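You operate a simulated robot arm through the tools that you are given. There is no shell and no other tool.

Carry out the task below with a simulated two-armed robot. There is one attempt and no reset: what you move stays moved.

JOB
Stand the red band coil on the blue carriage and wind it to 6 cm.
Fine: coil first; loosen the slide thumb screw before you wind and tighten it again after; let the red brake button come up; leave the block thumb screw.

Only the result counts: the job must be done as asked and must still hold three seconds after the hand-in. Knocking over, shifting, dropping, spilling or breaking anything else fails it.

ROBOT AND FRAMES
Two 7-joint arms with two-finger parallel grippers on one trunk that stands fixed in place. Base frame: the origin is at the foot of the trunk, x ahead of it, y to its left, z up. Readings come in cm, degrees, newtons and seconds.
The left shoulder is at [8, 13.1, 94.7], the right one opposite. With the tool pointing down near the work surface each hand reaches from about 40 to 86 cm from the base axis, measured 20 degrees to its own side. Payload 1.57 kg a hand.
The tool frame of a hand sits at the grasp point between the pads (the TCP): z along the fingers, y along the line on which they close. The tips reach 3 cm beyond it. The gripper opens to 11 cm. The fingers are 2.4 cm wide and 1.2 cm thick; the gripper's body (4.8 by 11.2 cm) begins 7.8 cm behind the TCP.
Orientation is that of the tool frame in the base frame, as a unit quaternion [w, x, y, z]. With the fingers straight down and closing along the base's y, the tool's x points along the base's -x, its y along +y and its z along -z.

CONTROLS
- The arms move only by the tool arm_command. It takes "left_commands", "right_commands" or both (then of equal length, played together; a hand with none holds still); each is one flat list of numbers, 7 for each row, row after row: the shift along the tool's x, y, z in units of 40 mm (1.0 is 40 mm), then the turn, a rotation vector about the tool's x, y, z in units of 5 degrees (1.0 is 5 degrees), then the gripper command, from -1 (fully open) to 1 (shut), values between in proportion. In form: [dx, dy, dz, rx, ry, rz, hand, dx, dy, dz, rx, ry, rz, hand, ...]. A call has 1 to 20 rows; each row shifts and turns the commanded pose from where the row before left it, along the tool's axes as they then stand. A call with a number of a shift or a turn outside -1 to 1 is refused whole. Each row takes 0.2 s and may step no farther than 5 cm and 8.6 degrees from the row before; otherwise, or with a gripper value out of range, the whole call is refused. Where a pose cannot be reached the arm comes as near as it can. A force on the tool above 40 N (or 10 N above the force at the start of the call, whichever is more), or a blocked arm, ends the call early, and 0.2 s more pass. The fingers move at their own pace (about 10.8 cm/s each) and stop on an object; they squeeze with about 43 N. The grip force told is the motor's: it shows also when the fingers shut on nothing. Time passes only in rows, and 0.2 s behind the last, so rows that do not move let the fingers close. The reply holds the time, the measured pose of the TCP, the force on the tool along the base axes, the opening and the grip force, in the units named above and with some noise, with the torque about the TCP (base axes, N m) and any sound that the robot's microphone picked up, and new pictures: "pictures" is both (left out), scene, wrist or none (wrist: the cameras of the hands that moved).
- Cameras (640 x 400 px; columns grow to the right, rows downward): "scene" is now at [-4.67, -1.22, 143.04]; the picture's right is [-0.12, -0.99, 0.00], its down [-0.45, 0.06, -0.89] and it looks along [0.88, -0.11, -0.46] (base axes); focal length 340 px, centre (320, 200). "left" rides on the left gripper at [7, -1.6, -14.1] in its tool frame; the picture's right is [0.23, 0.97, 0.00], its down [-0.86, 0.20, -0.48] and it looks along [-0.47, 0.11, 0.88] (tool axes); focal length 222 px, centre (320, 200). "right" rides on the right gripper at [7, 1.6, -14.1] in its tool frame; the picture's right is [-0.23, 0.97, 0.00], its down [-0.86, -0.20, -0.48] and it looks along [-0.47, -0.11, 0.88] (tool axes); focal length 222 px, centre (320, 200).
- pan_tilt(pan, tilt): turns the head with the scene camera to pan (to the left, within 109 degrees either way) and tilt (down, from -29 to 69), counted from straight ahead of the robot. It gives what a move gives, and a new picture of the scene camera.
- measure_at(camera, pixels): for up to 12 pixels [column, row] of the newest picture of that camera ("zoom" is the newest enlarged one), the place [x, y, z] in the base frame of the surface seen there, good to about 0.3 cm. No time passes.
- close_up(camera, box): a new picture of the part [left, top, right, bottom] of that camera's present view, enlarged. No time passes.
- finish_job(): hands the job in; it is judged then, once.

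Leave the grippers open and the arms clear of the work at the hand-in unless told otherwise.

The tools are called after "Request:" as name(argument=value, ...) on one line, values as JSON. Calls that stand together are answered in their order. arm_command: Moves the arms, as the interface text tells. Its arguments: {"type":"object","properties":{"left_commands":{"type":"array","items":{"type":"number"}},"right_commands":{"type":"array","items":{"type":"number"}},"pictures":{"type":"string","enum":["both","scene","wrist","none"]}},"required":[]} The other tools are called the same way: pan_tilt (pan, tilt) turns the head that bears the scene camera; measure_at (camera, pixels) gives the place of the surface under pixels of a picture; close_up (camera, box) takes an enlarged picture of a part of a camera's view; finish_job () hands the job in.

At the start:

```text
t: 0.0
left_ee_pos: [54.54, -3.84, 115.1]
left_orientation: [0.0, 0.0, 1.0, -0.001]
left_ft_force: [-0.9, 0.0, -0.7]
left_torque: [0.06, -0.01, 0.0]
left_width: 11.0
left_gripper_force: 0.0
right_ee_pos: [44.62, -50.15, 117.39]
right_orientation: [-0.001, 0.0, 1.0, 0.0]
right_ft_force: [-0.4, 0.8, -0.7]
right_torque: [0.0, 0.02, -0.03]
right_width: 11.0
right_gripper_force: 0.1
head pan, tilt (commanded): [-7.1, 27.2]
```

scene: 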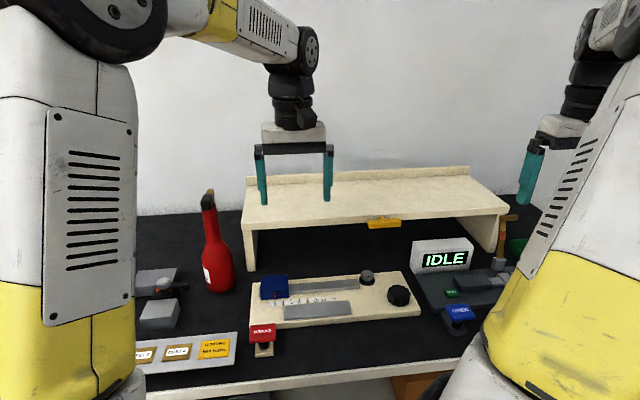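
right: 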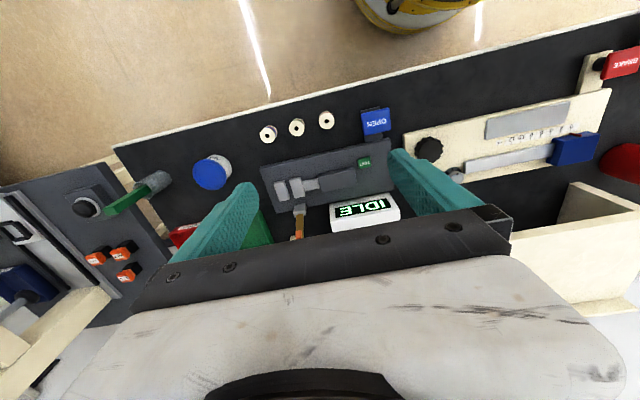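
left: 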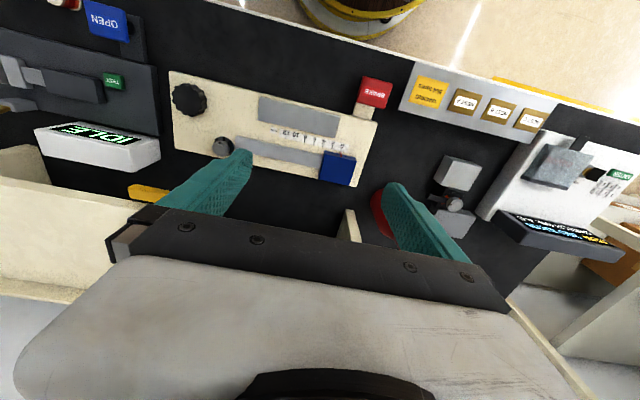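

I see a cream bench jig in the middle with a blue carriage, a scale, a dark knob and a small dark screw. There is a red BRAKE button in front of it and a display reading IDLE on the right. I'll take close-ups before moving anything.

Request:
close_up(camera="scene", box=[230, 240, 440, 370])

Request:
close_up(camera="scene", box=[130, 250, 290, 370])

Request:
close_up(camera="scene", box=[390, 200, 550, 350])

Request:
close_up(camera="left", box=[160, 50, 400, 200])

Request:
close_up(camera="right", box=[0, 80, 260, 320])

```text
3.05 times, centred on (335, 305) of scene
```

zoom: 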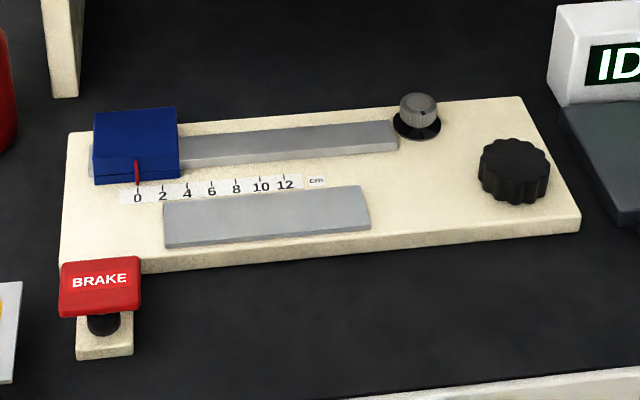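

```text
3.33 times, centred on (210, 310) of scene
```

zoom: 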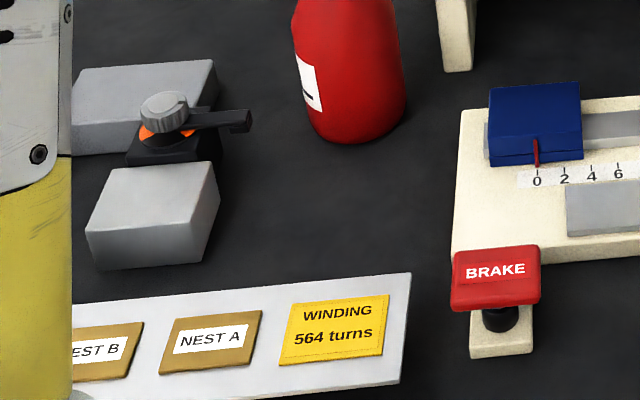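

```text
2.67 times, centred on (470, 275) of scene
```

zoom: 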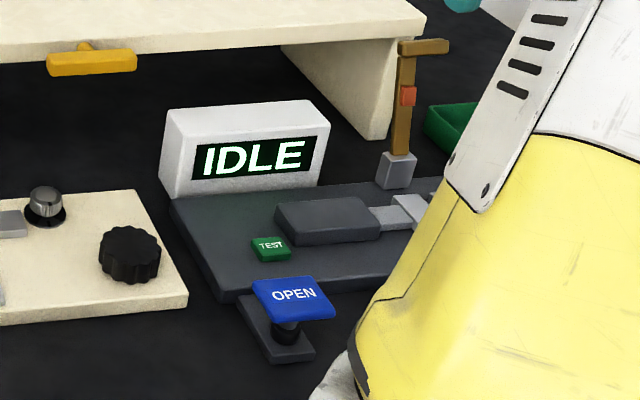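

```text
2.67 times, centred on (280, 125) of left
```

zoom: 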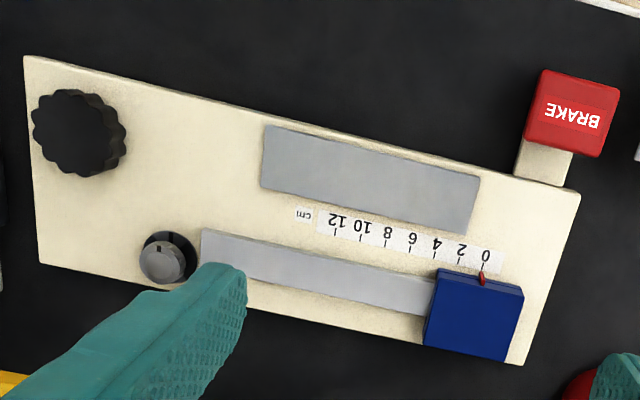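

```text
1.67 times, centred on (130, 200) of right
```

zoom: 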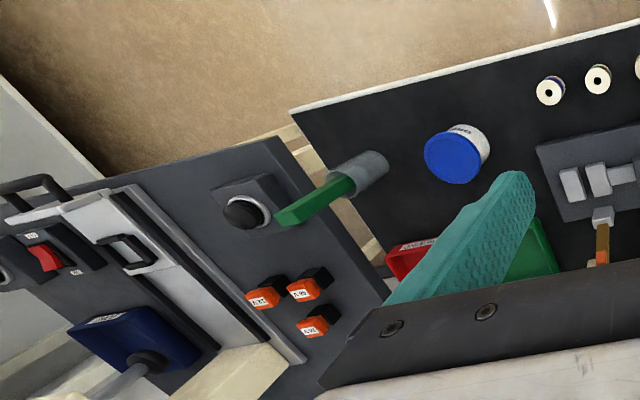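

The jig has a blue carriage at 0, a slide screw (grey knob) and a black winding knob. The right wrist camera shows three cream spools near (265,133), (297,127) and (326,120), and one of them should have the red band. I'll close up on those and turn the head to see the rest.

Request:
close_up(camera="right", box=[240, 90, 400, 190])

Request:
measure_at(camera="right", pixels=[[268, 134], [297, 127], [327, 120], [375, 122], [210, 172], [428, 148], [455, 175], [618, 65]])

Request:
pan_tilt(pan=-35, tilt=45)

```text
4.00 times, centred on (320, 140) of right
```

zoom: 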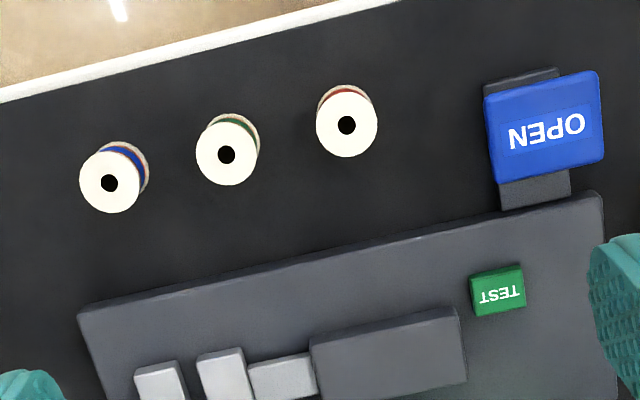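

```text
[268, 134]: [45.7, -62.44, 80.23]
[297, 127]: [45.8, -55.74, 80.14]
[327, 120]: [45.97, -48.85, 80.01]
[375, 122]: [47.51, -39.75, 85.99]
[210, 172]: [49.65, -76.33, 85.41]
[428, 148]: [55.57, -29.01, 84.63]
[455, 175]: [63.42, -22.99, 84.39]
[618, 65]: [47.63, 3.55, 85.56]
```

```text
t: 0.9
left_ee_pos: [54.52, -3.78, 115.09]
left_orientation: [0.001, 0.0, 1.0, 0.0]
left_ft_force: [-0.2, 0.2, 0.5]
left_torque: [0.03, -0.03, 0.0]
left_width: 10.99
left_gripper_force: 0.0
right_ee_pos: [44.67, -50.23, 117.37]
right_orientation: [0.0, 0.0, 1.0, 0.0]
right_ft_force: [0.1, 0.0, 0.2]
right_torque: [0.01, -0.01, -0.02]
right_width: 10.99
right_gripper_force: 0.1
head pan, tilt (commanded): [-35.0, 45.0]
```

scene: 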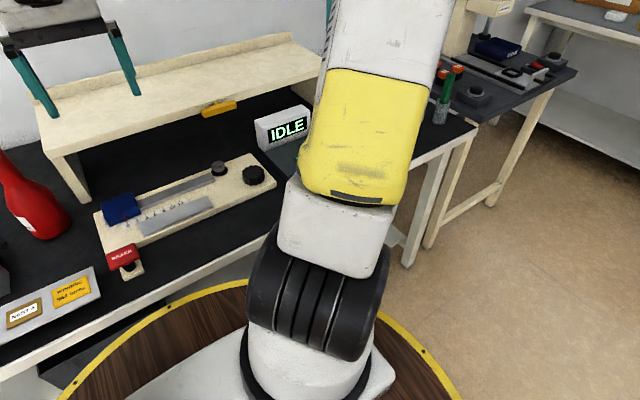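

The right arm hides the spools from here. The red-band spool is the one nearest the OPEN button, around [46,-49]. I'll turn the head back to look down at the jig and take measurements.

Request:
pan_tilt(pan=-10, tilt=45)

```text
t: 1.8
left_ee_pos: [54.53, -3.85, 115.05]
left_orientation: [-0.001, 0.0, 1.0, 0.001]
left_ft_force: [0.3, 0.0, 0.5]
left_torque: [-0.01, 0.01, -0.02]
left_width: 10.98
left_gripper_force: 0.0
right_ee_pos: [44.62, -50.05, 117.31]
right_orientation: [0.0, 0.0, 1.0, 0.0]
right_ft_force: [0.3, -0.3, 0.5]
right_torque: [-0.01, -0.01, 0.04]
right_width: 10.99
right_gripper_force: 0.1
head pan, tilt (commanded): [-10.0, 45.0]
```

scene: 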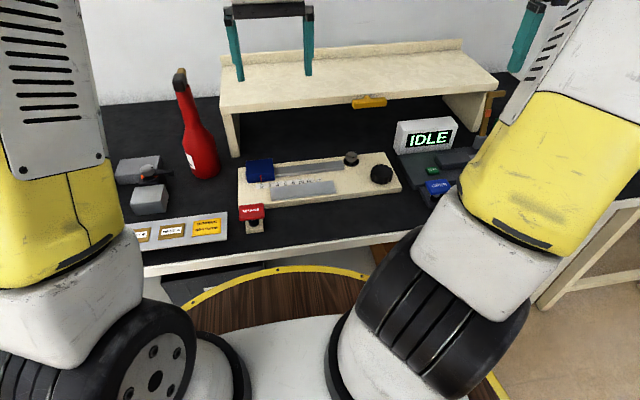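

I can see the whole jig now. I'll enlarge the jig and the block screw area at the left so I can measure them precisely.

Request:
close_up(camera="scene", box=[225, 135, 415, 245])

Request:
close_up(camera="left", box=[400, 120, 560, 240])

Request:
close_up(camera="scene", box=[235, 140, 345, 210])

```text
3.37 times, centred on (320, 190) of scene
```

zoom: 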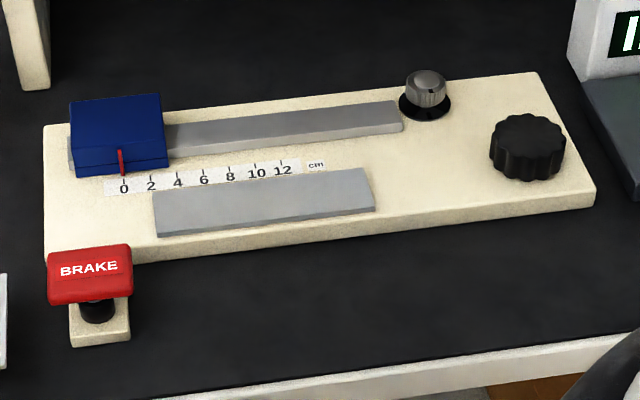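

```text
3.33 times, centred on (480, 180) of left
```

zoom: 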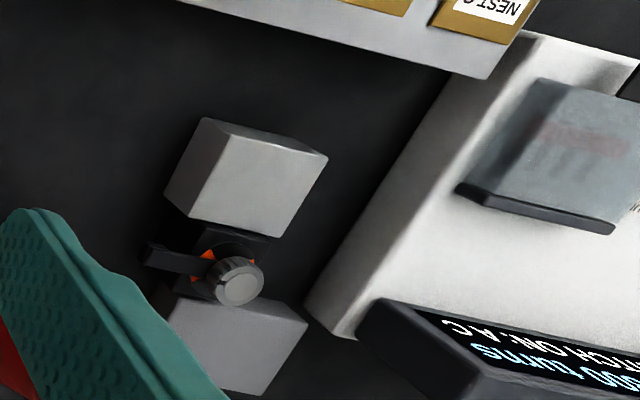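

```text
5.71 times, centred on (290, 175) of scene
```

zoom: 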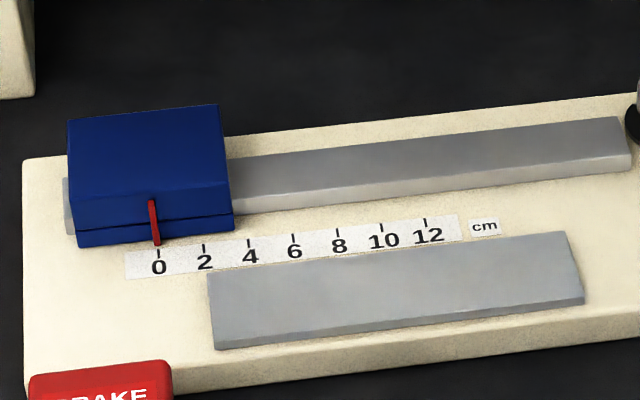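

The last zoom shows the carriage, scale and rail clearly. I'll measure the corners of the carriage top, the scale ticks, the plate and the rail in it.

Request:
measure_at(camera="zoom", pixels=[[72, 125], [214, 110], [226, 180], [78, 195], [150, 150], [158, 252], [204, 247], [293, 238], [425, 222], [620, 125], [400, 290], [100, 330]])

Request:
measure_at(camera="scene", pixels=[[351, 157], [351, 163], [381, 173], [375, 173], [387, 173], [381, 168], [381, 178], [251, 212], [240, 209], [262, 209], [254, 224], [250, 233]])

Request:
close_up(camera="right", box=[310, 100, 350, 140])

```text
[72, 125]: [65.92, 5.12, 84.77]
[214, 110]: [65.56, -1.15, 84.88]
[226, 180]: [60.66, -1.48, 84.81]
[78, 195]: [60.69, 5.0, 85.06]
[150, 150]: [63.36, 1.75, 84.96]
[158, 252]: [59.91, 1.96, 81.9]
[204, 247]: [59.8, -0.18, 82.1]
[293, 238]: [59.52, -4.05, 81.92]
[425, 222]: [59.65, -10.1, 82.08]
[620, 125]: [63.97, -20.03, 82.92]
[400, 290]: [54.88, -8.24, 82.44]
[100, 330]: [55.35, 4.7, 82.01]
```

```text
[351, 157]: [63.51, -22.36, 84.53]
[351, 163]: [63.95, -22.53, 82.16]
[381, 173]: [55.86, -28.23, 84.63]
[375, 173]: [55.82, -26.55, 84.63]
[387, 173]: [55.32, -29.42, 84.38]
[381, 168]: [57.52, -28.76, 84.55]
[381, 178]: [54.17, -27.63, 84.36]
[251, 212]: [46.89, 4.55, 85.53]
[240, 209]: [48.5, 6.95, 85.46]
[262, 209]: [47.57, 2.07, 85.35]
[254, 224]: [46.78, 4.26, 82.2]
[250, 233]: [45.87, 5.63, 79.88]
```

```text
10.00 times, centred on (330, 120) of right
```

zoom: 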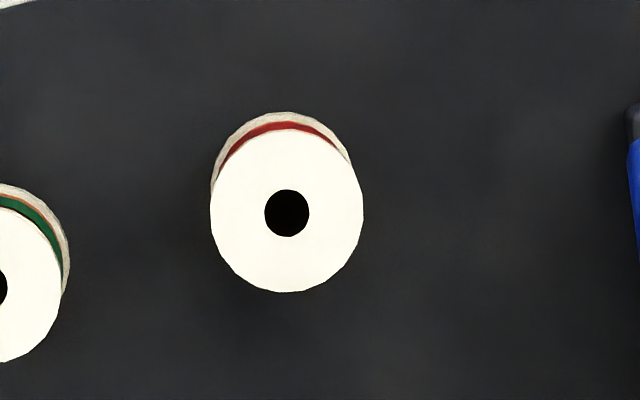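

The red-band spool fills this close-up, with its flange centred near (287,212). I'll measure the flange edges, the table beside it and the neighbouring spools.

Request:
measure_at(camera="zoom", pixels=[[225, 212], [350, 212], [287, 145], [287, 280], [285, 119], [420, 212], [287, 330]])

Request:
measure_at(camera="right", pixels=[[297, 122], [297, 133], [292, 128], [303, 128], [268, 139], [366, 122], [365, 113], [389, 122], [280, 165], [385, 145], [368, 139]])

```text
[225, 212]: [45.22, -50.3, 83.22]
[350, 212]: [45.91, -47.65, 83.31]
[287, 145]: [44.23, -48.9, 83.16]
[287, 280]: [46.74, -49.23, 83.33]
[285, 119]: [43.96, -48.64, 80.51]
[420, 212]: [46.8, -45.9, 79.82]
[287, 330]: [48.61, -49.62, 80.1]
```

```text
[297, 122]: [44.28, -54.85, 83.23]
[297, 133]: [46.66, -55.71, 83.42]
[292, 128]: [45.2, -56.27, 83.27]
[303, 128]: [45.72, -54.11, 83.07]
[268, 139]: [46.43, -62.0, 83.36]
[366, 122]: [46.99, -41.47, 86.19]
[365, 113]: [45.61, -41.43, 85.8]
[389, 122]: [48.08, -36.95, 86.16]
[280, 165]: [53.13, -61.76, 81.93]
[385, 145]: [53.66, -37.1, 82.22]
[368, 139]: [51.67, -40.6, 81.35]
```

The table is at z≈80. The red-band coil is about 3.2 cm across and 3.3 cm tall, centred near [45.5,-49.0]. The carriage top is centred near [63.2,1.9,84.9], with 0 at y≈1.96 and 12 at y≈-10.1. Next I need the shelf's front edge, the display, the bottle and the neighbouring parts, to know where the hands can go.

Request:
measure_at(camera="scene", pixels=[[225, 105], [300, 95], [370, 103], [355, 85], [480, 85], [225, 130], [425, 125], [455, 147], [420, 150], [200, 160], [148, 190], [205, 230]])

Request:
close_up(camera="scene", box=[335, 140, 415, 200])

Request:
close_up(camera="left", box=[165, 70, 265, 165])

```text
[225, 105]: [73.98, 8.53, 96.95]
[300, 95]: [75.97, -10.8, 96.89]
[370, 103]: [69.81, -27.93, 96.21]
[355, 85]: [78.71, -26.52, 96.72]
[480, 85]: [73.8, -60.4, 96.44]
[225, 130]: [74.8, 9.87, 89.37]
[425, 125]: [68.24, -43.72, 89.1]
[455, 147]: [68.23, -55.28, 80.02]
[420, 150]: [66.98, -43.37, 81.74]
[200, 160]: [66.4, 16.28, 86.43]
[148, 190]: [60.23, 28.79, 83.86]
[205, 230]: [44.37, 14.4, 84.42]
```

```text
6.67 times, centred on (375, 170) of scene
```

zoom: 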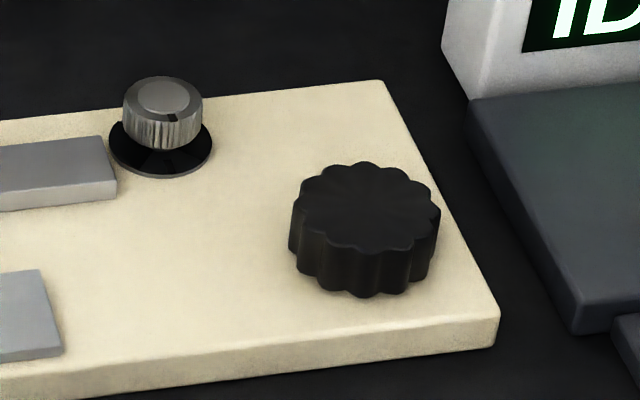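

```text
4.21 times, centred on (215, 118) of left
```

zoom: 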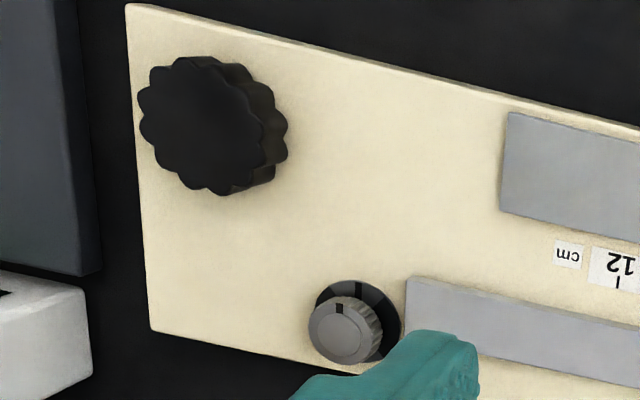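

The shelf front is at x≈72.5 with its top at z≈97, and a yellow handle sticks out near [69.8,-28,96]. I'll measure the handle, the bottle top and the screw so the hand can be planned clear of them.

Request:
measure_at(camera="scene", pixels=[[353, 104], [385, 102], [370, 99], [370, 107], [375, 97], [181, 76], [188, 95], [340, 105], [300, 110], [242, 209], [262, 218], [243, 219]])

Request:
close_up(camera="scene", box=[335, 80, 405, 125])

Request:
close_up(camera="scene", box=[340, 145, 366, 171])

```text
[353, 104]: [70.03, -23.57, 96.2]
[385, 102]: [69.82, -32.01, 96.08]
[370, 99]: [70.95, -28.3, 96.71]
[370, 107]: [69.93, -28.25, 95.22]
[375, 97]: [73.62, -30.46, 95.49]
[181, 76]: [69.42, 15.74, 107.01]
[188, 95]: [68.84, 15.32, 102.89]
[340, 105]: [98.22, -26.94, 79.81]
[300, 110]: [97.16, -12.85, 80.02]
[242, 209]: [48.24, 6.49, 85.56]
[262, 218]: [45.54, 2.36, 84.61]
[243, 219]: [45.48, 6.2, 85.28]
```

```text
8.89 times, centred on (370, 102) of scene
```

zoom: 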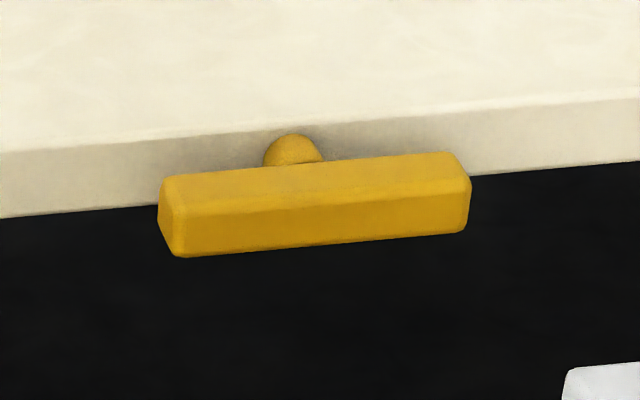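

```text
15.38 times, centred on (353, 158) of scene
```

zoom: 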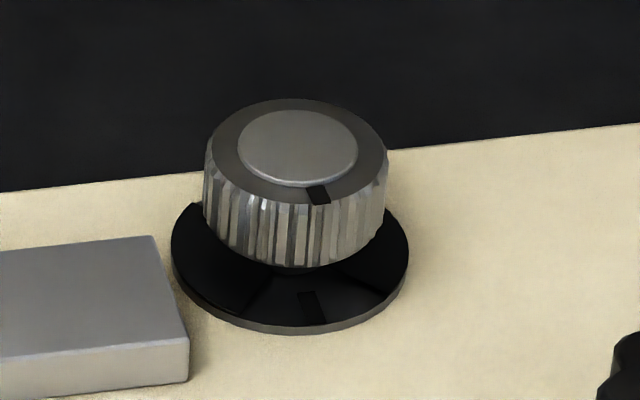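

The handle spans y -23.3 to -32.5 and comes out to x≈69.8, so the hand fits at the slide screw as long as the fingers close roughly along y. I'll move the left arm out to its own side now. The right hand will come down above the red-band coil with its fingers at about 6 cm.

Request:
arm_command(left_commands=[0.3, 0.9, 0, 0, 0, 0, -1, 0.3, 0.9, 0, 0, 0, 0, -1, 0.3, 0.9, 0, 0, 0, 0, -1, 0.3, 0.9, 0, 0, 0, 0, -1, 0.3, 0.9, 0, 0, 0, 0, -1, 0.3, 0.9, 0, 0, 0, 0, -1, 0.3, 0.9, 0, 0, 0, 0, -1, 0.3, 0.9, 0, 0, 0, 0, -1], right_commands=[-0.028, 0.034, 0.5, 0, 0, 0, -0.1, -0.028, 0.034, 0.5, 0, 0, 0, -0.1, -0.028, 0.034, 0.5, 0, 0, 0, -0.1, -0.028, 0.034, 0.5, 0, 0, 0, -0.1, -0.028, 0.034, 0.5, 0, 0, 0, -0.1, -0.028, 0.034, 0.5, 0, 0, 0, -0.1, -0.028, 0.034, 0.5, 0, 0, 0, -0.1, -0.028, 0.034, 0.5, 0, 0, 0, -0.1], pictures="both")

```text
t: 3.6
left_ee_pos: [44.64, 25.16, 115.02]
left_orientation: [-0.001, 0.001, 1.0, 0.002]
left_ft_force: [-0.1, 0.0, 0.3]
left_torque: [0.01, 0.0, 0.02]
left_width: 10.99
left_gripper_force: 0.0
right_ee_pos: [45.64, -49.05, 101.14]
right_orientation: [0.0, 0.0, 1.0, 0.0]
right_ft_force: [-0.5, 0.4, 0.0]
right_torque: [-0.01, -0.02, 0.0]
right_width: 6.03
right_gripper_force: 0.1
head pan, tilt (commanded): [-10.0, 45.0]
```

scene: 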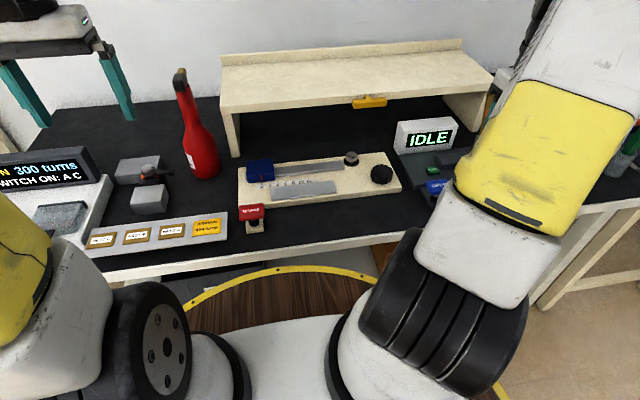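
right: 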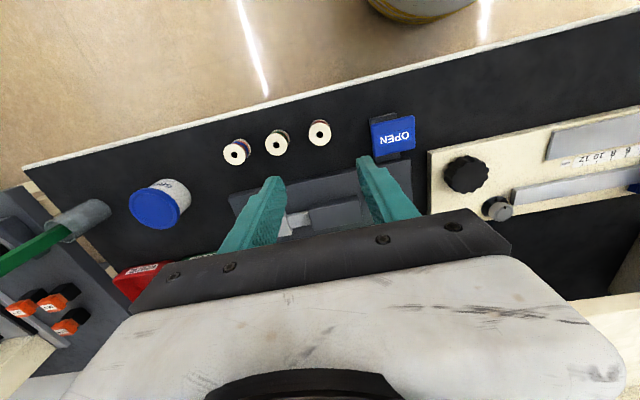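
left: 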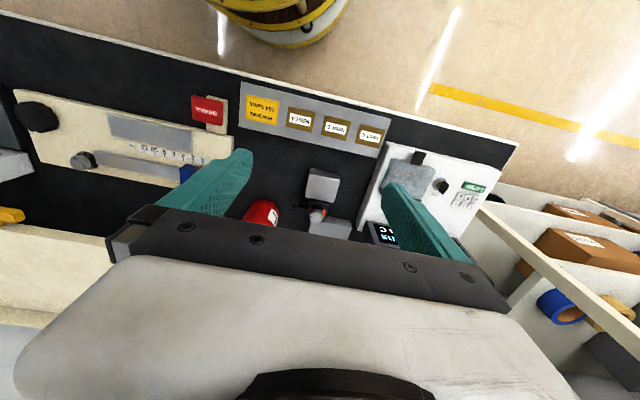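

Left arm is clear at [44.6,25.2,115]. The right wrist camera shows the red-band coil near (319,132), so I'll refine its centre before going lower.

Request:
close_up(camera="right", box=[290, 110, 350, 150])

```text
10.00 times, centred on (320, 130) of right
```

zoom: 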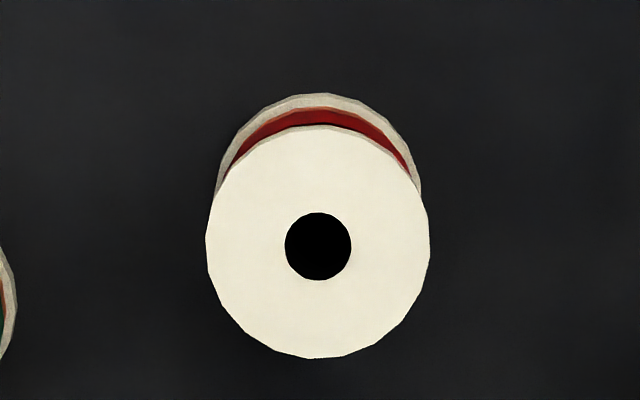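

The red band is confirmed on this coil. I'll measure its flange rim points in the zoom.

Request:
measure_at(camera="zoom", pixels=[[215, 242], [422, 242], [318, 135], [318, 350], [250, 170], [388, 315], [250, 315], [388, 170], [318, 245], [318, 103], [160, 300], [480, 300]])

```text
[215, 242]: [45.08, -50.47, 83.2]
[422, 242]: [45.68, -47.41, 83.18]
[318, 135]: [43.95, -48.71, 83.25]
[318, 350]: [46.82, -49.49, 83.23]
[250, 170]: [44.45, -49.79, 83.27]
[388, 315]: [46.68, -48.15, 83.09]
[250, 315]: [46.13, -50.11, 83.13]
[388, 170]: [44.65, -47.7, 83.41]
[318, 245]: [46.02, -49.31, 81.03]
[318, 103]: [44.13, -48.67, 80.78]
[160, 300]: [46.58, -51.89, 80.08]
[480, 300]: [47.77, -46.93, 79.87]
```

The centre comes out at [45.43,-48.98] with the top at 83.2. I'll lower the right hand until the tips are about 3 mm above the table, fingers still open at 6 cm. The green coil's rim is about 4.8 cm away, so it stays clear.

Request:
arm_command(right_commands=[0.0105, 0.0035, 0.78, 0, 0, 0, -0.1, 0.0105, 0.0035, 0.78, 0, 0, 0, -0.1, 0.0105, 0.0035, 0.78, 0, 0, 0, -0.1, 0.0105, 0.0035, 0.78, 0, 0, 0, -0.1, 0.0105, 0.0035, 0.78, 0, 0, 0, -0.1, 0, 0, 0.18, 0, 0, 0, -0.1, 0, 0, 0.18, 0, 0, 0, -0.1, 0, 0, 0.18, 0, 0, 0, -0.1, 0, 0, 0, 0, 0, 0, -0.1], pictures="wrist")

```text
t: 5.6
left_ee_pos: [44.77, 25.31, 114.9]
left_orientation: [0.0, 0.0, 1.0, 0.0]
left_ft_force: [0.2, 0.7, -0.3]
left_torque: [0.01, 0.02, -0.02]
left_width: 10.97
left_gripper_force: 0.0
right_ee_pos: [45.29, -49.19, 83.55]
right_orientation: [0.0, 0.0, 1.0, 0.0]
right_ft_force: [0.4, -0.4, 0.8]
right_torque: [-0.02, -0.02, 0.02]
right_width: 6.05
right_gripper_force: 0.0
head pan, tilt (commanded): [-10.0, 45.0]
```

right: 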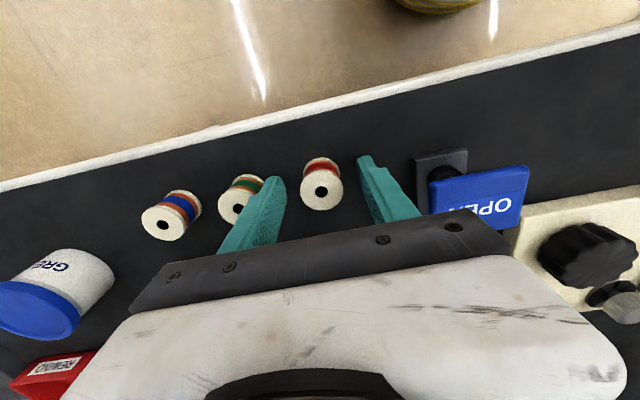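

The fingers straddle the red-band coil in the wrist picture. I'll measure the fingertips and coil to be sure they line up in x.

Request:
close_up(camera="right", box=[210, 130, 450, 280])

Request:
measure_at(camera="right", pixels=[[275, 183], [365, 160], [278, 200], [370, 180], [321, 183], [321, 200], [310, 190], [333, 190]])

```text
2.67 times, centred on (330, 205) of right
```

zoom: 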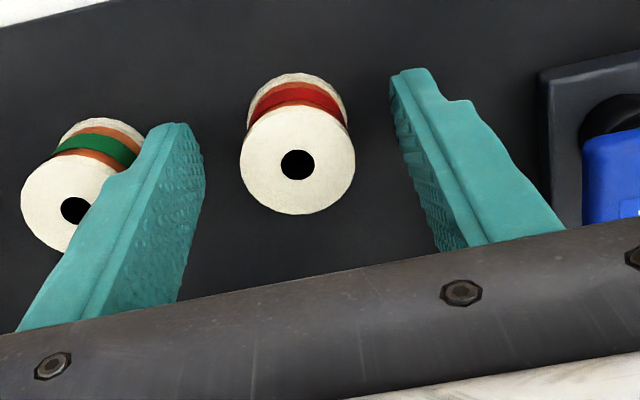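

```text
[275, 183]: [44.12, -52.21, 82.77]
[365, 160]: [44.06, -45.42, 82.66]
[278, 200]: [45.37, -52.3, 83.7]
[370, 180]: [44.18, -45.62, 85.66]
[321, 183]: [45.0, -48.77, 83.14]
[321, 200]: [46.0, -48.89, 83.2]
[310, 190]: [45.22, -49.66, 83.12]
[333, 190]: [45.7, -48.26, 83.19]
```

The finger pads cover x 44.1 to 46.5 and the coil is centred in that span. Closing the right gripper on it now.

Request:
arm_command(right_commands=[0, 0, 0, 0, 0, 0, 1, 0, 0, 0, 0, 0, 0, 1, 0, 0, 0, 0, 0, 0, 1], pictures="wrist")

```text
t: 6.4
left_ee_pos: [44.67, 25.22, 114.91]
left_orientation: [0.0, 0.0, 1.0, 0.0]
left_ft_force: [-0.1, 0.3, 0.0]
left_torque: [-0.01, 0.0, -0.02]
left_width: 11.02
left_gripper_force: 0.0
right_ee_pos: [45.27, -49.03, 83.71]
right_orientation: [0.0, 0.0, 1.0, 0.0]
right_ft_force: [0.2, 0.6, -0.1]
right_torque: [0.0, 0.01, -0.02]
right_width: 3.03
right_gripper_force: 39.3
head pan, tilt (commanded): [-10.0, 45.0]
```

right: 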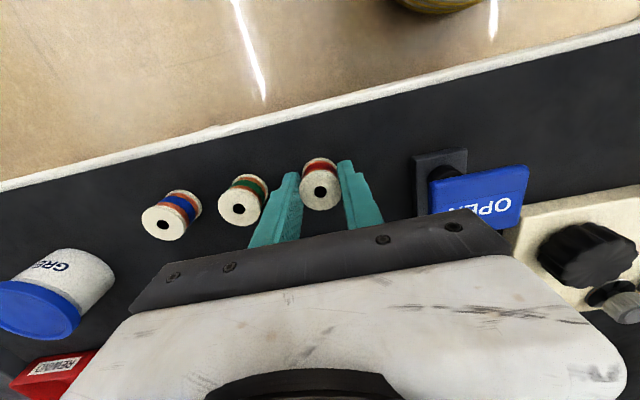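

The coil is held at 3.03 cm width with 39 N. I'll lift it straight up 15 cm.

Request:
arm_command(right_commands=[0, 0, -0.5, 0, 0, 0, 1, 0, 0, -0.8, 0, 0, 0, 1, 0, 0, -0.8, 0, 0, 0, 1, 0, 0, -0.8, 0, 0, 0, 1, 0, 0, -0.85, 0, 0, 0, 1], pictures="wrist")

```text
t: 7.6
left_ee_pos: [44.8, 25.29, 114.87]
left_orientation: [0.0, 0.0, 1.0, 0.0]
left_ft_force: [0.9, -0.8, 0.5]
left_torque: [0.02, 0.01, 0.01]
left_width: 10.97
left_gripper_force: 0.1
right_ee_pos: [45.68, -49.19, 98.73]
right_orientation: [0.0, 0.0, 1.0, 0.0]
right_ft_force: [-0.1, -0.5, -0.5]
right_torque: [0.02, -0.01, 0.0]
right_width: 2.99
right_gripper_force: 39.0
head pan, tilt (commanded): [-10.0, 45.0]
```

right: 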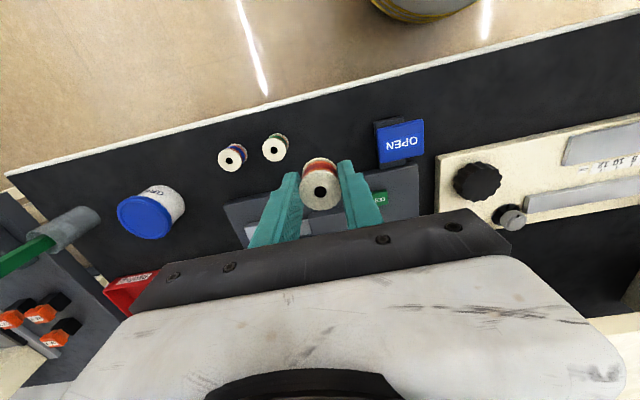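

Coil is lifted and still gripped. Next I'll carry it at z≈98.5 to above the carriage at [63.2,1.85].

Request:
arm_command(right_commands=[-0.317, 0.908, 0, 0, 0, 0, 1, -0.317, 0.908, 0, 0, 0, 0, 1, -0.317, 0.908, 0, 0, 0, 0, 1, -0.317, 0.908, 0, 0, 0, 0, 1, -0.317, 0.908, 0, 0, 0, 0, 1, -0.317, 0.908, 0, 0, 0, 0, 1, -0.317, 0.908, 0, 0, 0, 0, 1, -0.317, 0.908, 0, 0, 0, 0, 1, -0.317, 0.908, 0, 0, 0, 0, 1, -0.317, 0.908, 0, 0, 0, 0, 1, -0.317, 0.908, 0, 0, 0, 0, 1, -0.317, 0.908, 0, 0, 0, 0, 1, -0.317, 0.908, 0, 0, 0, 0, 1, -0.317, 0.908, 0, 0, 0, 0, 1], pictures="both")

```text
t: 10.6
left_ee_pos: [44.63, 25.24, 114.91]
left_orientation: [0.0, 0.001, 1.0, -0.001]
left_ft_force: [0.8, -0.1, -0.4]
left_torque: [0.02, -0.03, 0.01]
left_width: 11.0
left_gripper_force: 0.1
right_ee_pos: [63.14, 1.85, 98.82]
right_orientation: [-0.001, 0.0, 1.0, 0.0]
right_ft_force: [0.5, -0.9, -0.8]
right_torque: [0.05, 0.0, 0.0]
right_width: 3.01
right_gripper_force: 39.9
head pan, tilt (commanded): [-10.0, 45.0]
```

scene: 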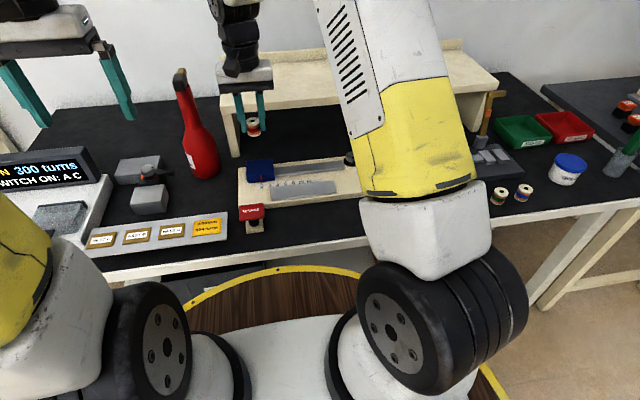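
right: 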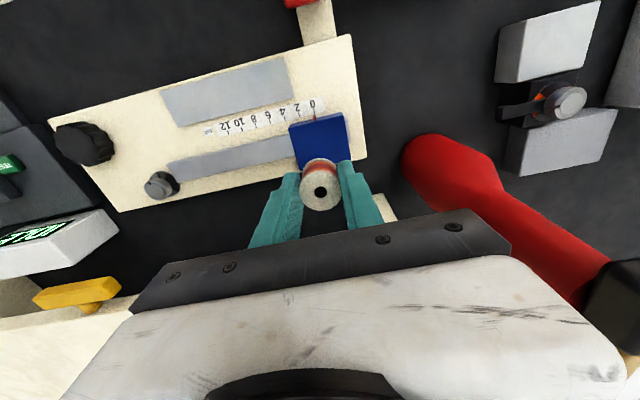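

The coil hangs over the carriage at [63.1,1.85,98.8] and the shelf and bottle are clear. I'll lower to about 0.8 cm above the carriage top and look again.

Request:
arm_command(right_commands=[0, 0, 0.6, 0, 0, 0, 1, 0, 0, 0.6, 0, 0, 0, 1, 0, 0, 0.6, 0, 0, 0, 1, 0, 0, 0.5, 0, 0, 0, 1, 0, 0, 0, 0, 0, 0, 1], pictures="both")

Request:
close_up(camera="scene", box=[225, 130, 305, 190])

Request:
close_up(camera="right", box=[250, 90, 400, 250])

```text
t: 11.8
left_ee_pos: [44.74, 25.25, 114.91]
left_orientation: [0.0, 0.0, 1.0, -0.001]
left_ft_force: [0.0, 0.7, -0.6]
left_torque: [-0.04, -0.02, -0.01]
left_width: 11.01
left_gripper_force: 0.1
right_ee_pos: [63.05, 1.95, 89.44]
right_orientation: [0.0, 0.0, 1.0, 0.0]
right_ft_force: [-0.5, -1.0, -1.0]
right_torque: [0.01, 0.0, -0.06]
right_width: 2.98
right_gripper_force: 39.5
head pan, tilt (commanded): [-10.0, 45.0]
```

scene: 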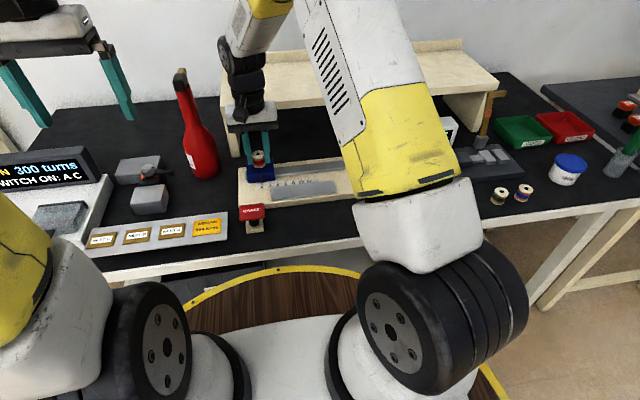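
right: 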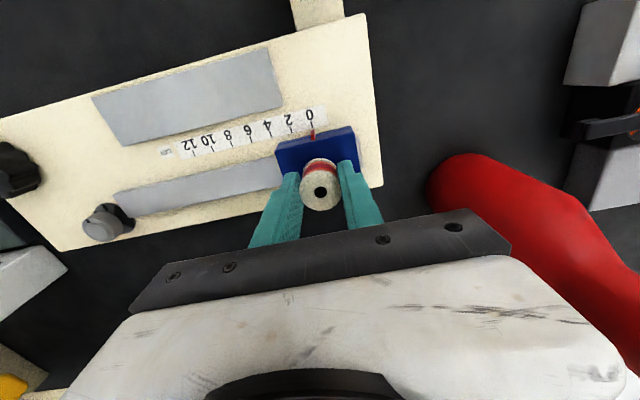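

```text
6.67 times, centred on (265, 160) of scene
```

zoom: 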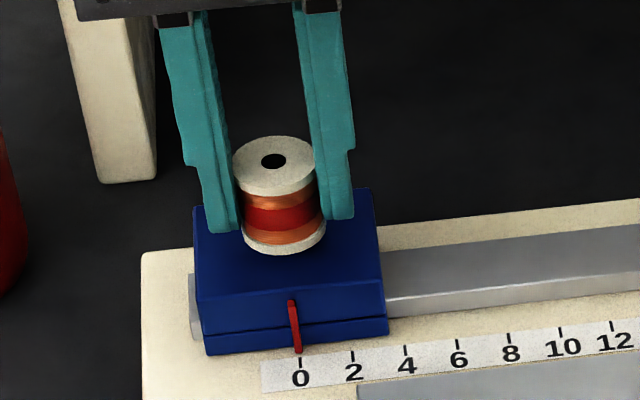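

```text
2.50 times, centred on (325, 170) of right
```

zoom: 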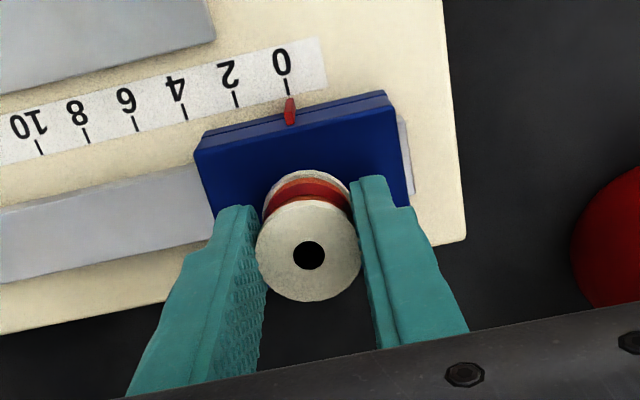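

The coil is upright between the fingers and just above the carriage. I'll measure the carriage corners and coil in the newest wrist zoom to check the centring.

Request:
measure_at(camera="zoom", pixels=[[206, 155], [380, 105], [235, 190], [400, 195], [262, 255], [355, 255], [308, 208], [308, 298], [300, 130], [240, 205], [290, 80]])

Request:
close_up(camera="scene", box=[235, 140, 295, 185])

```text
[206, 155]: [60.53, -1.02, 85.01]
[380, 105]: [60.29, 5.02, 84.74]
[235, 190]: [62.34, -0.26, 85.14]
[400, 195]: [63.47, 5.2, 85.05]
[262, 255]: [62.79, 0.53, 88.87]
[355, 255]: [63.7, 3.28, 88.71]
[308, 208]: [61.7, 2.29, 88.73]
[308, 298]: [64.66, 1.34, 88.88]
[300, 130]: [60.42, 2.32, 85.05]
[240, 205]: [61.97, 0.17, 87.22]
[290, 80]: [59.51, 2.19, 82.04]
```

```text
8.89 times, centred on (265, 162) of scene
```

zoom: 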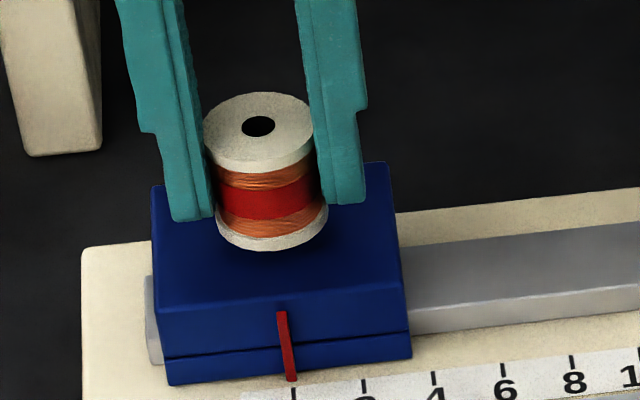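

The coil is centred at [63.18,1.9] with about 0.6 cm of gap to the carriage top at z≈85.0. I'll lower 0.4 cm in small steps and read the force.

Request:
arm_command(right_commands=[0, 0, 0.025, 0, 0, 0, 1, 0, 0, 0.025, 0, 0, 0, 1, 0, 0, 0.025, 0, 0, 0, 1, 0, 0, 0.025, 0, 0, 0, 1], pictures="none")

```text
t: 12.8
left_ee_pos: [44.69, 25.28, 114.91]
left_orientation: [0.0, 0.001, 1.0, 0.0]
left_ft_force: [0.1, -0.2, -1.0]
left_torque: [-0.05, -0.01, 0.03]
left_width: 11.0
left_gripper_force: 0.1
right_ee_pos: [63.09, 1.77, 89.01]
right_orientation: [0.0, 0.0, 1.0, 0.0]
right_ft_force: [0.2, 0.2, -0.8]
right_torque: [0.01, 0.01, -0.03]
right_width: 3.01
right_gripper_force: 40.1
head pan, tilt (commanded): [-10.0, 45.0]
```

No contact yet, the force is still around -0.8 N. I'll take three more small steps of 1 mm.

Request:
arm_command(right_commands=[0, 0, 0.025, 0, 0, 0, 1, 0, 0, 0.025, 0, 0, 0, 1], pictures="none")

Request:
close_up(camera="scene", box=[235, 140, 295, 185])

```text
t: 13.4
left_ee_pos: [44.71, 25.24, 114.83]
left_orientation: [0.0, 0.001, 1.0, -0.001]
left_ft_force: [0.7, 0.1, 0.6]
left_torque: [0.0, 0.03, 0.02]
left_width: 11.0
left_gripper_force: 0.1
right_ee_pos: [63.02, 1.76, 88.73]
right_orientation: [0.0, 0.001, 1.0, 0.001]
right_ft_force: [1.1, -0.5, 0.1]
right_torque: [0.01, -0.01, -0.02]
right_width: 3.02
right_gripper_force: 39.1
head pan, tilt (commanded): [-10.0, 45.0]
```

```text
8.89 times, centred on (265, 162) of scene
```

zoom: 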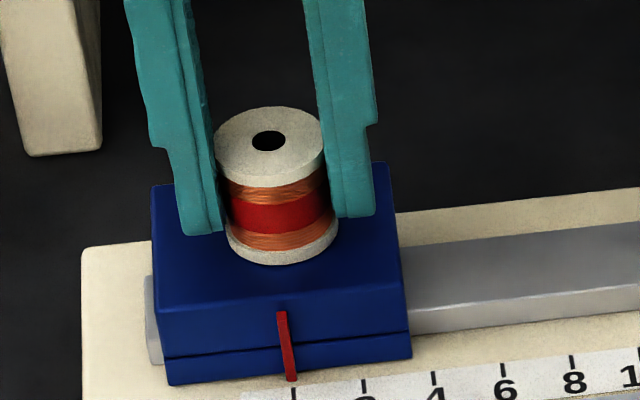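

Still no clear contact (force about 0.1 N). Two more steps of 1 mm with force readings.

Request:
arm_command(right_commands=[0, 0, 0.025, 0, 0, 0, 1, 0, 0, 0.0125, 0, 0, 0, 1], pictures="none")

```text
t: 14.0
left_ee_pos: [44.69, 25.31, 114.81]
left_orientation: [0.0, 0.0, 1.0, 0.0]
left_ft_force: [0.3, -0.2, 0.7]
left_torque: [0.01, -0.02, 0.01]
left_width: 11.0
left_gripper_force: 0.1
right_ee_pos: [63.09, 1.85, 88.73]
right_orientation: [0.0, 0.001, 1.0, 0.001]
right_ft_force: [-2.3, -0.3, 9.0]
right_torque: [0.02, 0.09, 0.01]
right_width: 3.0
right_gripper_force: 39.5
head pan, tilt (commanded): [-10.0, 45.0]
```

Contact: 9 N upward on the tool, so the coil is standing on the carriage. I'll ease up 0.5 mm and then open the fingers to about 5.5 cm.

Request:
arm_command(right_commands=[0, 0, -0.012, 0, 0, 0, 1, 0, 0, 0, 0, 0, 0, 0.0, 0, 0, 0, 0, 0, 0, 0.0, 0, 0, 0, 0, 0, 0, 0.0], pictures="wrist")

Request:
close_up(camera="scene", box=[235, 140, 295, 185])

```text
t: 15.0
left_ee_pos: [44.73, 25.24, 114.92]
left_orientation: [0.0, 0.0, 1.0, 0.0]
left_ft_force: [0.5, 0.2, 0.1]
left_torque: [-0.02, 0.01, 0.0]
left_width: 10.99
left_gripper_force: 0.1
right_ee_pos: [63.11, 1.77, 88.72]
right_orientation: [0.001, 0.0, 1.0, 0.0]
right_ft_force: [-0.1, -0.5, -0.4]
right_torque: [-0.02, 0.02, -0.02]
right_width: 5.51
right_gripper_force: 0.0
head pan, tilt (commanded): [-10.0, 45.0]
```

right: 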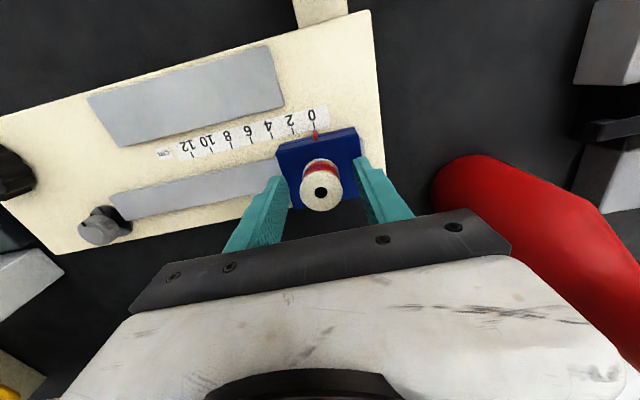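

```text
8.89 times, centred on (265, 162) of scene
```

zoom: 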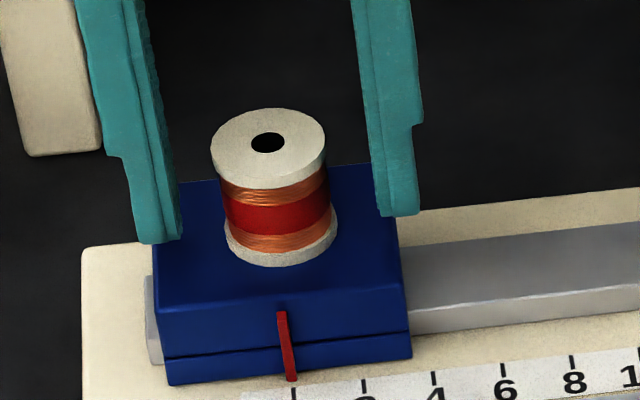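

The coil stands upright and free in the middle of the carriage. I'll raise the hand straight up, then shift it toward the slide thumb screw near [63.6,-22.4], staying high.

Request:
arm_command(right_commands=[0, 0, -0.3, 0, 0, 0, 0, 0, 0, -0.7, 0, 0, 0, 0, 0, 0, -0.8, 0, 0, 0, 0, 0, 0, -0.7, 0, 0, 0, 0, 0, -0.8, 0, 0, 0, 0, 0, 0, -0.9, 0, 0, 0, 0, 0, 0, -0.9, 0, 0, 0, 0, 0, 0, -0.9, 0, 0, 0, 0, 0, 0, -0.9, 0, 0, 0, 0, 0, 0, -0.9, 0, 0, 0, 0, 0, 0, -0.6, 0, 0, 0, 0, 0], pictures="both")

```text
t: 17.4
left_ee_pos: [44.72, 25.27, 114.93]
left_orientation: [0.001, 0.0, 1.0, 0.0]
left_ft_force: [0.2, 0.8, -1.0]
left_torque: [-0.01, -0.01, 0.0]
left_width: 11.0
left_gripper_force: 0.0
right_ee_pos: [63.34, -21.79, 98.79]
right_orientation: [0.0, 0.001, 1.0, -0.001]
right_ft_force: [0.6, 0.4, 0.6]
right_torque: [0.02, -0.04, 0.05]
right_width: 5.52
right_gripper_force: 0.0
head pan, tilt (commanded): [-10.0, 45.0]
```

scene: 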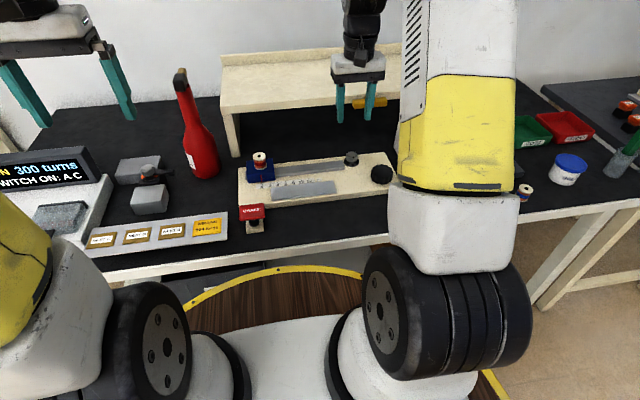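
right: 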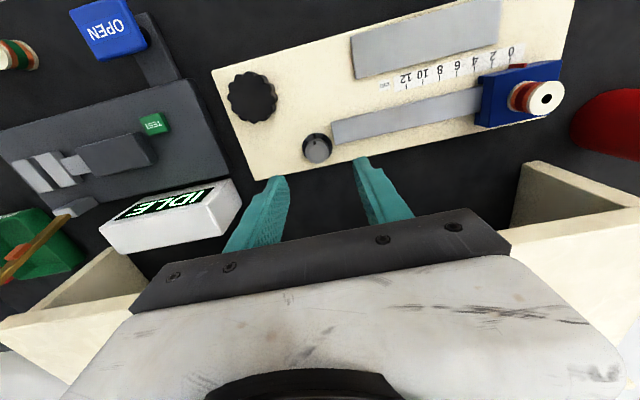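

The coil still stands on the carriage. The slide screw is near (317,148) in the wrist picture, so I'll close up and measure it, and the black knob as well.

Request:
close_up(camera="right", box=[295, 125, 343, 170])

```text
8.89 times, centred on (319, 148) of right
```

zoom: 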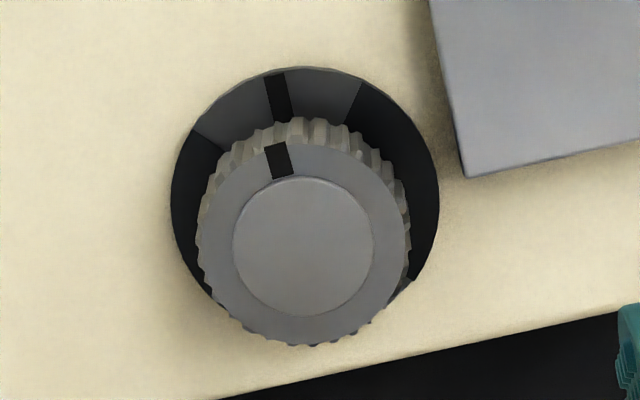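

The screw's index mark lines up with the skirt mark on the robot side. I'll measure its rim for the centre.

Request:
measure_at(camera="zoom", pixels=[[210, 245], [398, 245], [305, 160], [305, 335], [303, 245], [180, 190], [430, 190], [290, 80], [450, 160], [100, 300], [405, 290]])

Request:
close_up(camera="right", box=[215, 60, 290, 130])

```text
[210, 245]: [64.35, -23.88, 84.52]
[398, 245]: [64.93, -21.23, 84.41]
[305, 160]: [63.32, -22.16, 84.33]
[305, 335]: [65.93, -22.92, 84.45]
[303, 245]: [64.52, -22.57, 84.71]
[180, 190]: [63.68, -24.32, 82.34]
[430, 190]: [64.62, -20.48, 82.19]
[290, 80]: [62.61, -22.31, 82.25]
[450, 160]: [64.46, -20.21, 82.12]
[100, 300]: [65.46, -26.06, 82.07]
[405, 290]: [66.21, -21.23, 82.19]
```

```text
5.71 times, centred on (252, 95) of right
```

zoom: 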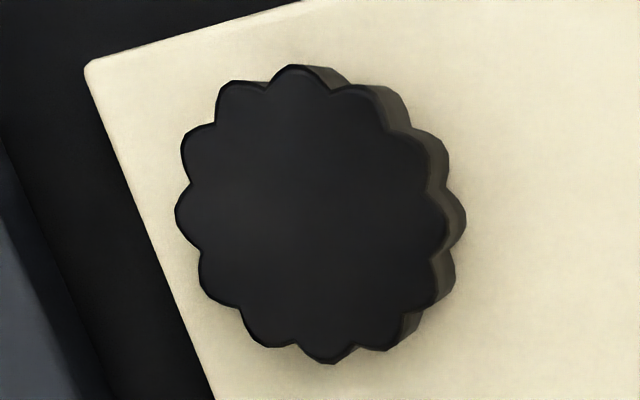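

The screw centre is [64.6,-22.55] with its top at 84.45 and about 3 cm across. Next I'll measure the black winding knob in the latest zoom.

Request:
measure_at(camera="zoom", pixels=[[185, 215], [440, 215], [290, 75], [330, 350], [210, 140], [430, 290], [230, 320], [380, 100], [312, 212], [500, 300], [130, 100]])

```text
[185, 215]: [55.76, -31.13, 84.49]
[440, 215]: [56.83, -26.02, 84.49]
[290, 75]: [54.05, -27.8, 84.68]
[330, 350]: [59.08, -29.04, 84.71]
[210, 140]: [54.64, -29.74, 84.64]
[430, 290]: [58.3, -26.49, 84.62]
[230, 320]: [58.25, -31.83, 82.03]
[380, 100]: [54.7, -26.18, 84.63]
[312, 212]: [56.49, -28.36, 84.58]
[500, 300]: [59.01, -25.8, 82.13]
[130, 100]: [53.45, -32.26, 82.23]
```

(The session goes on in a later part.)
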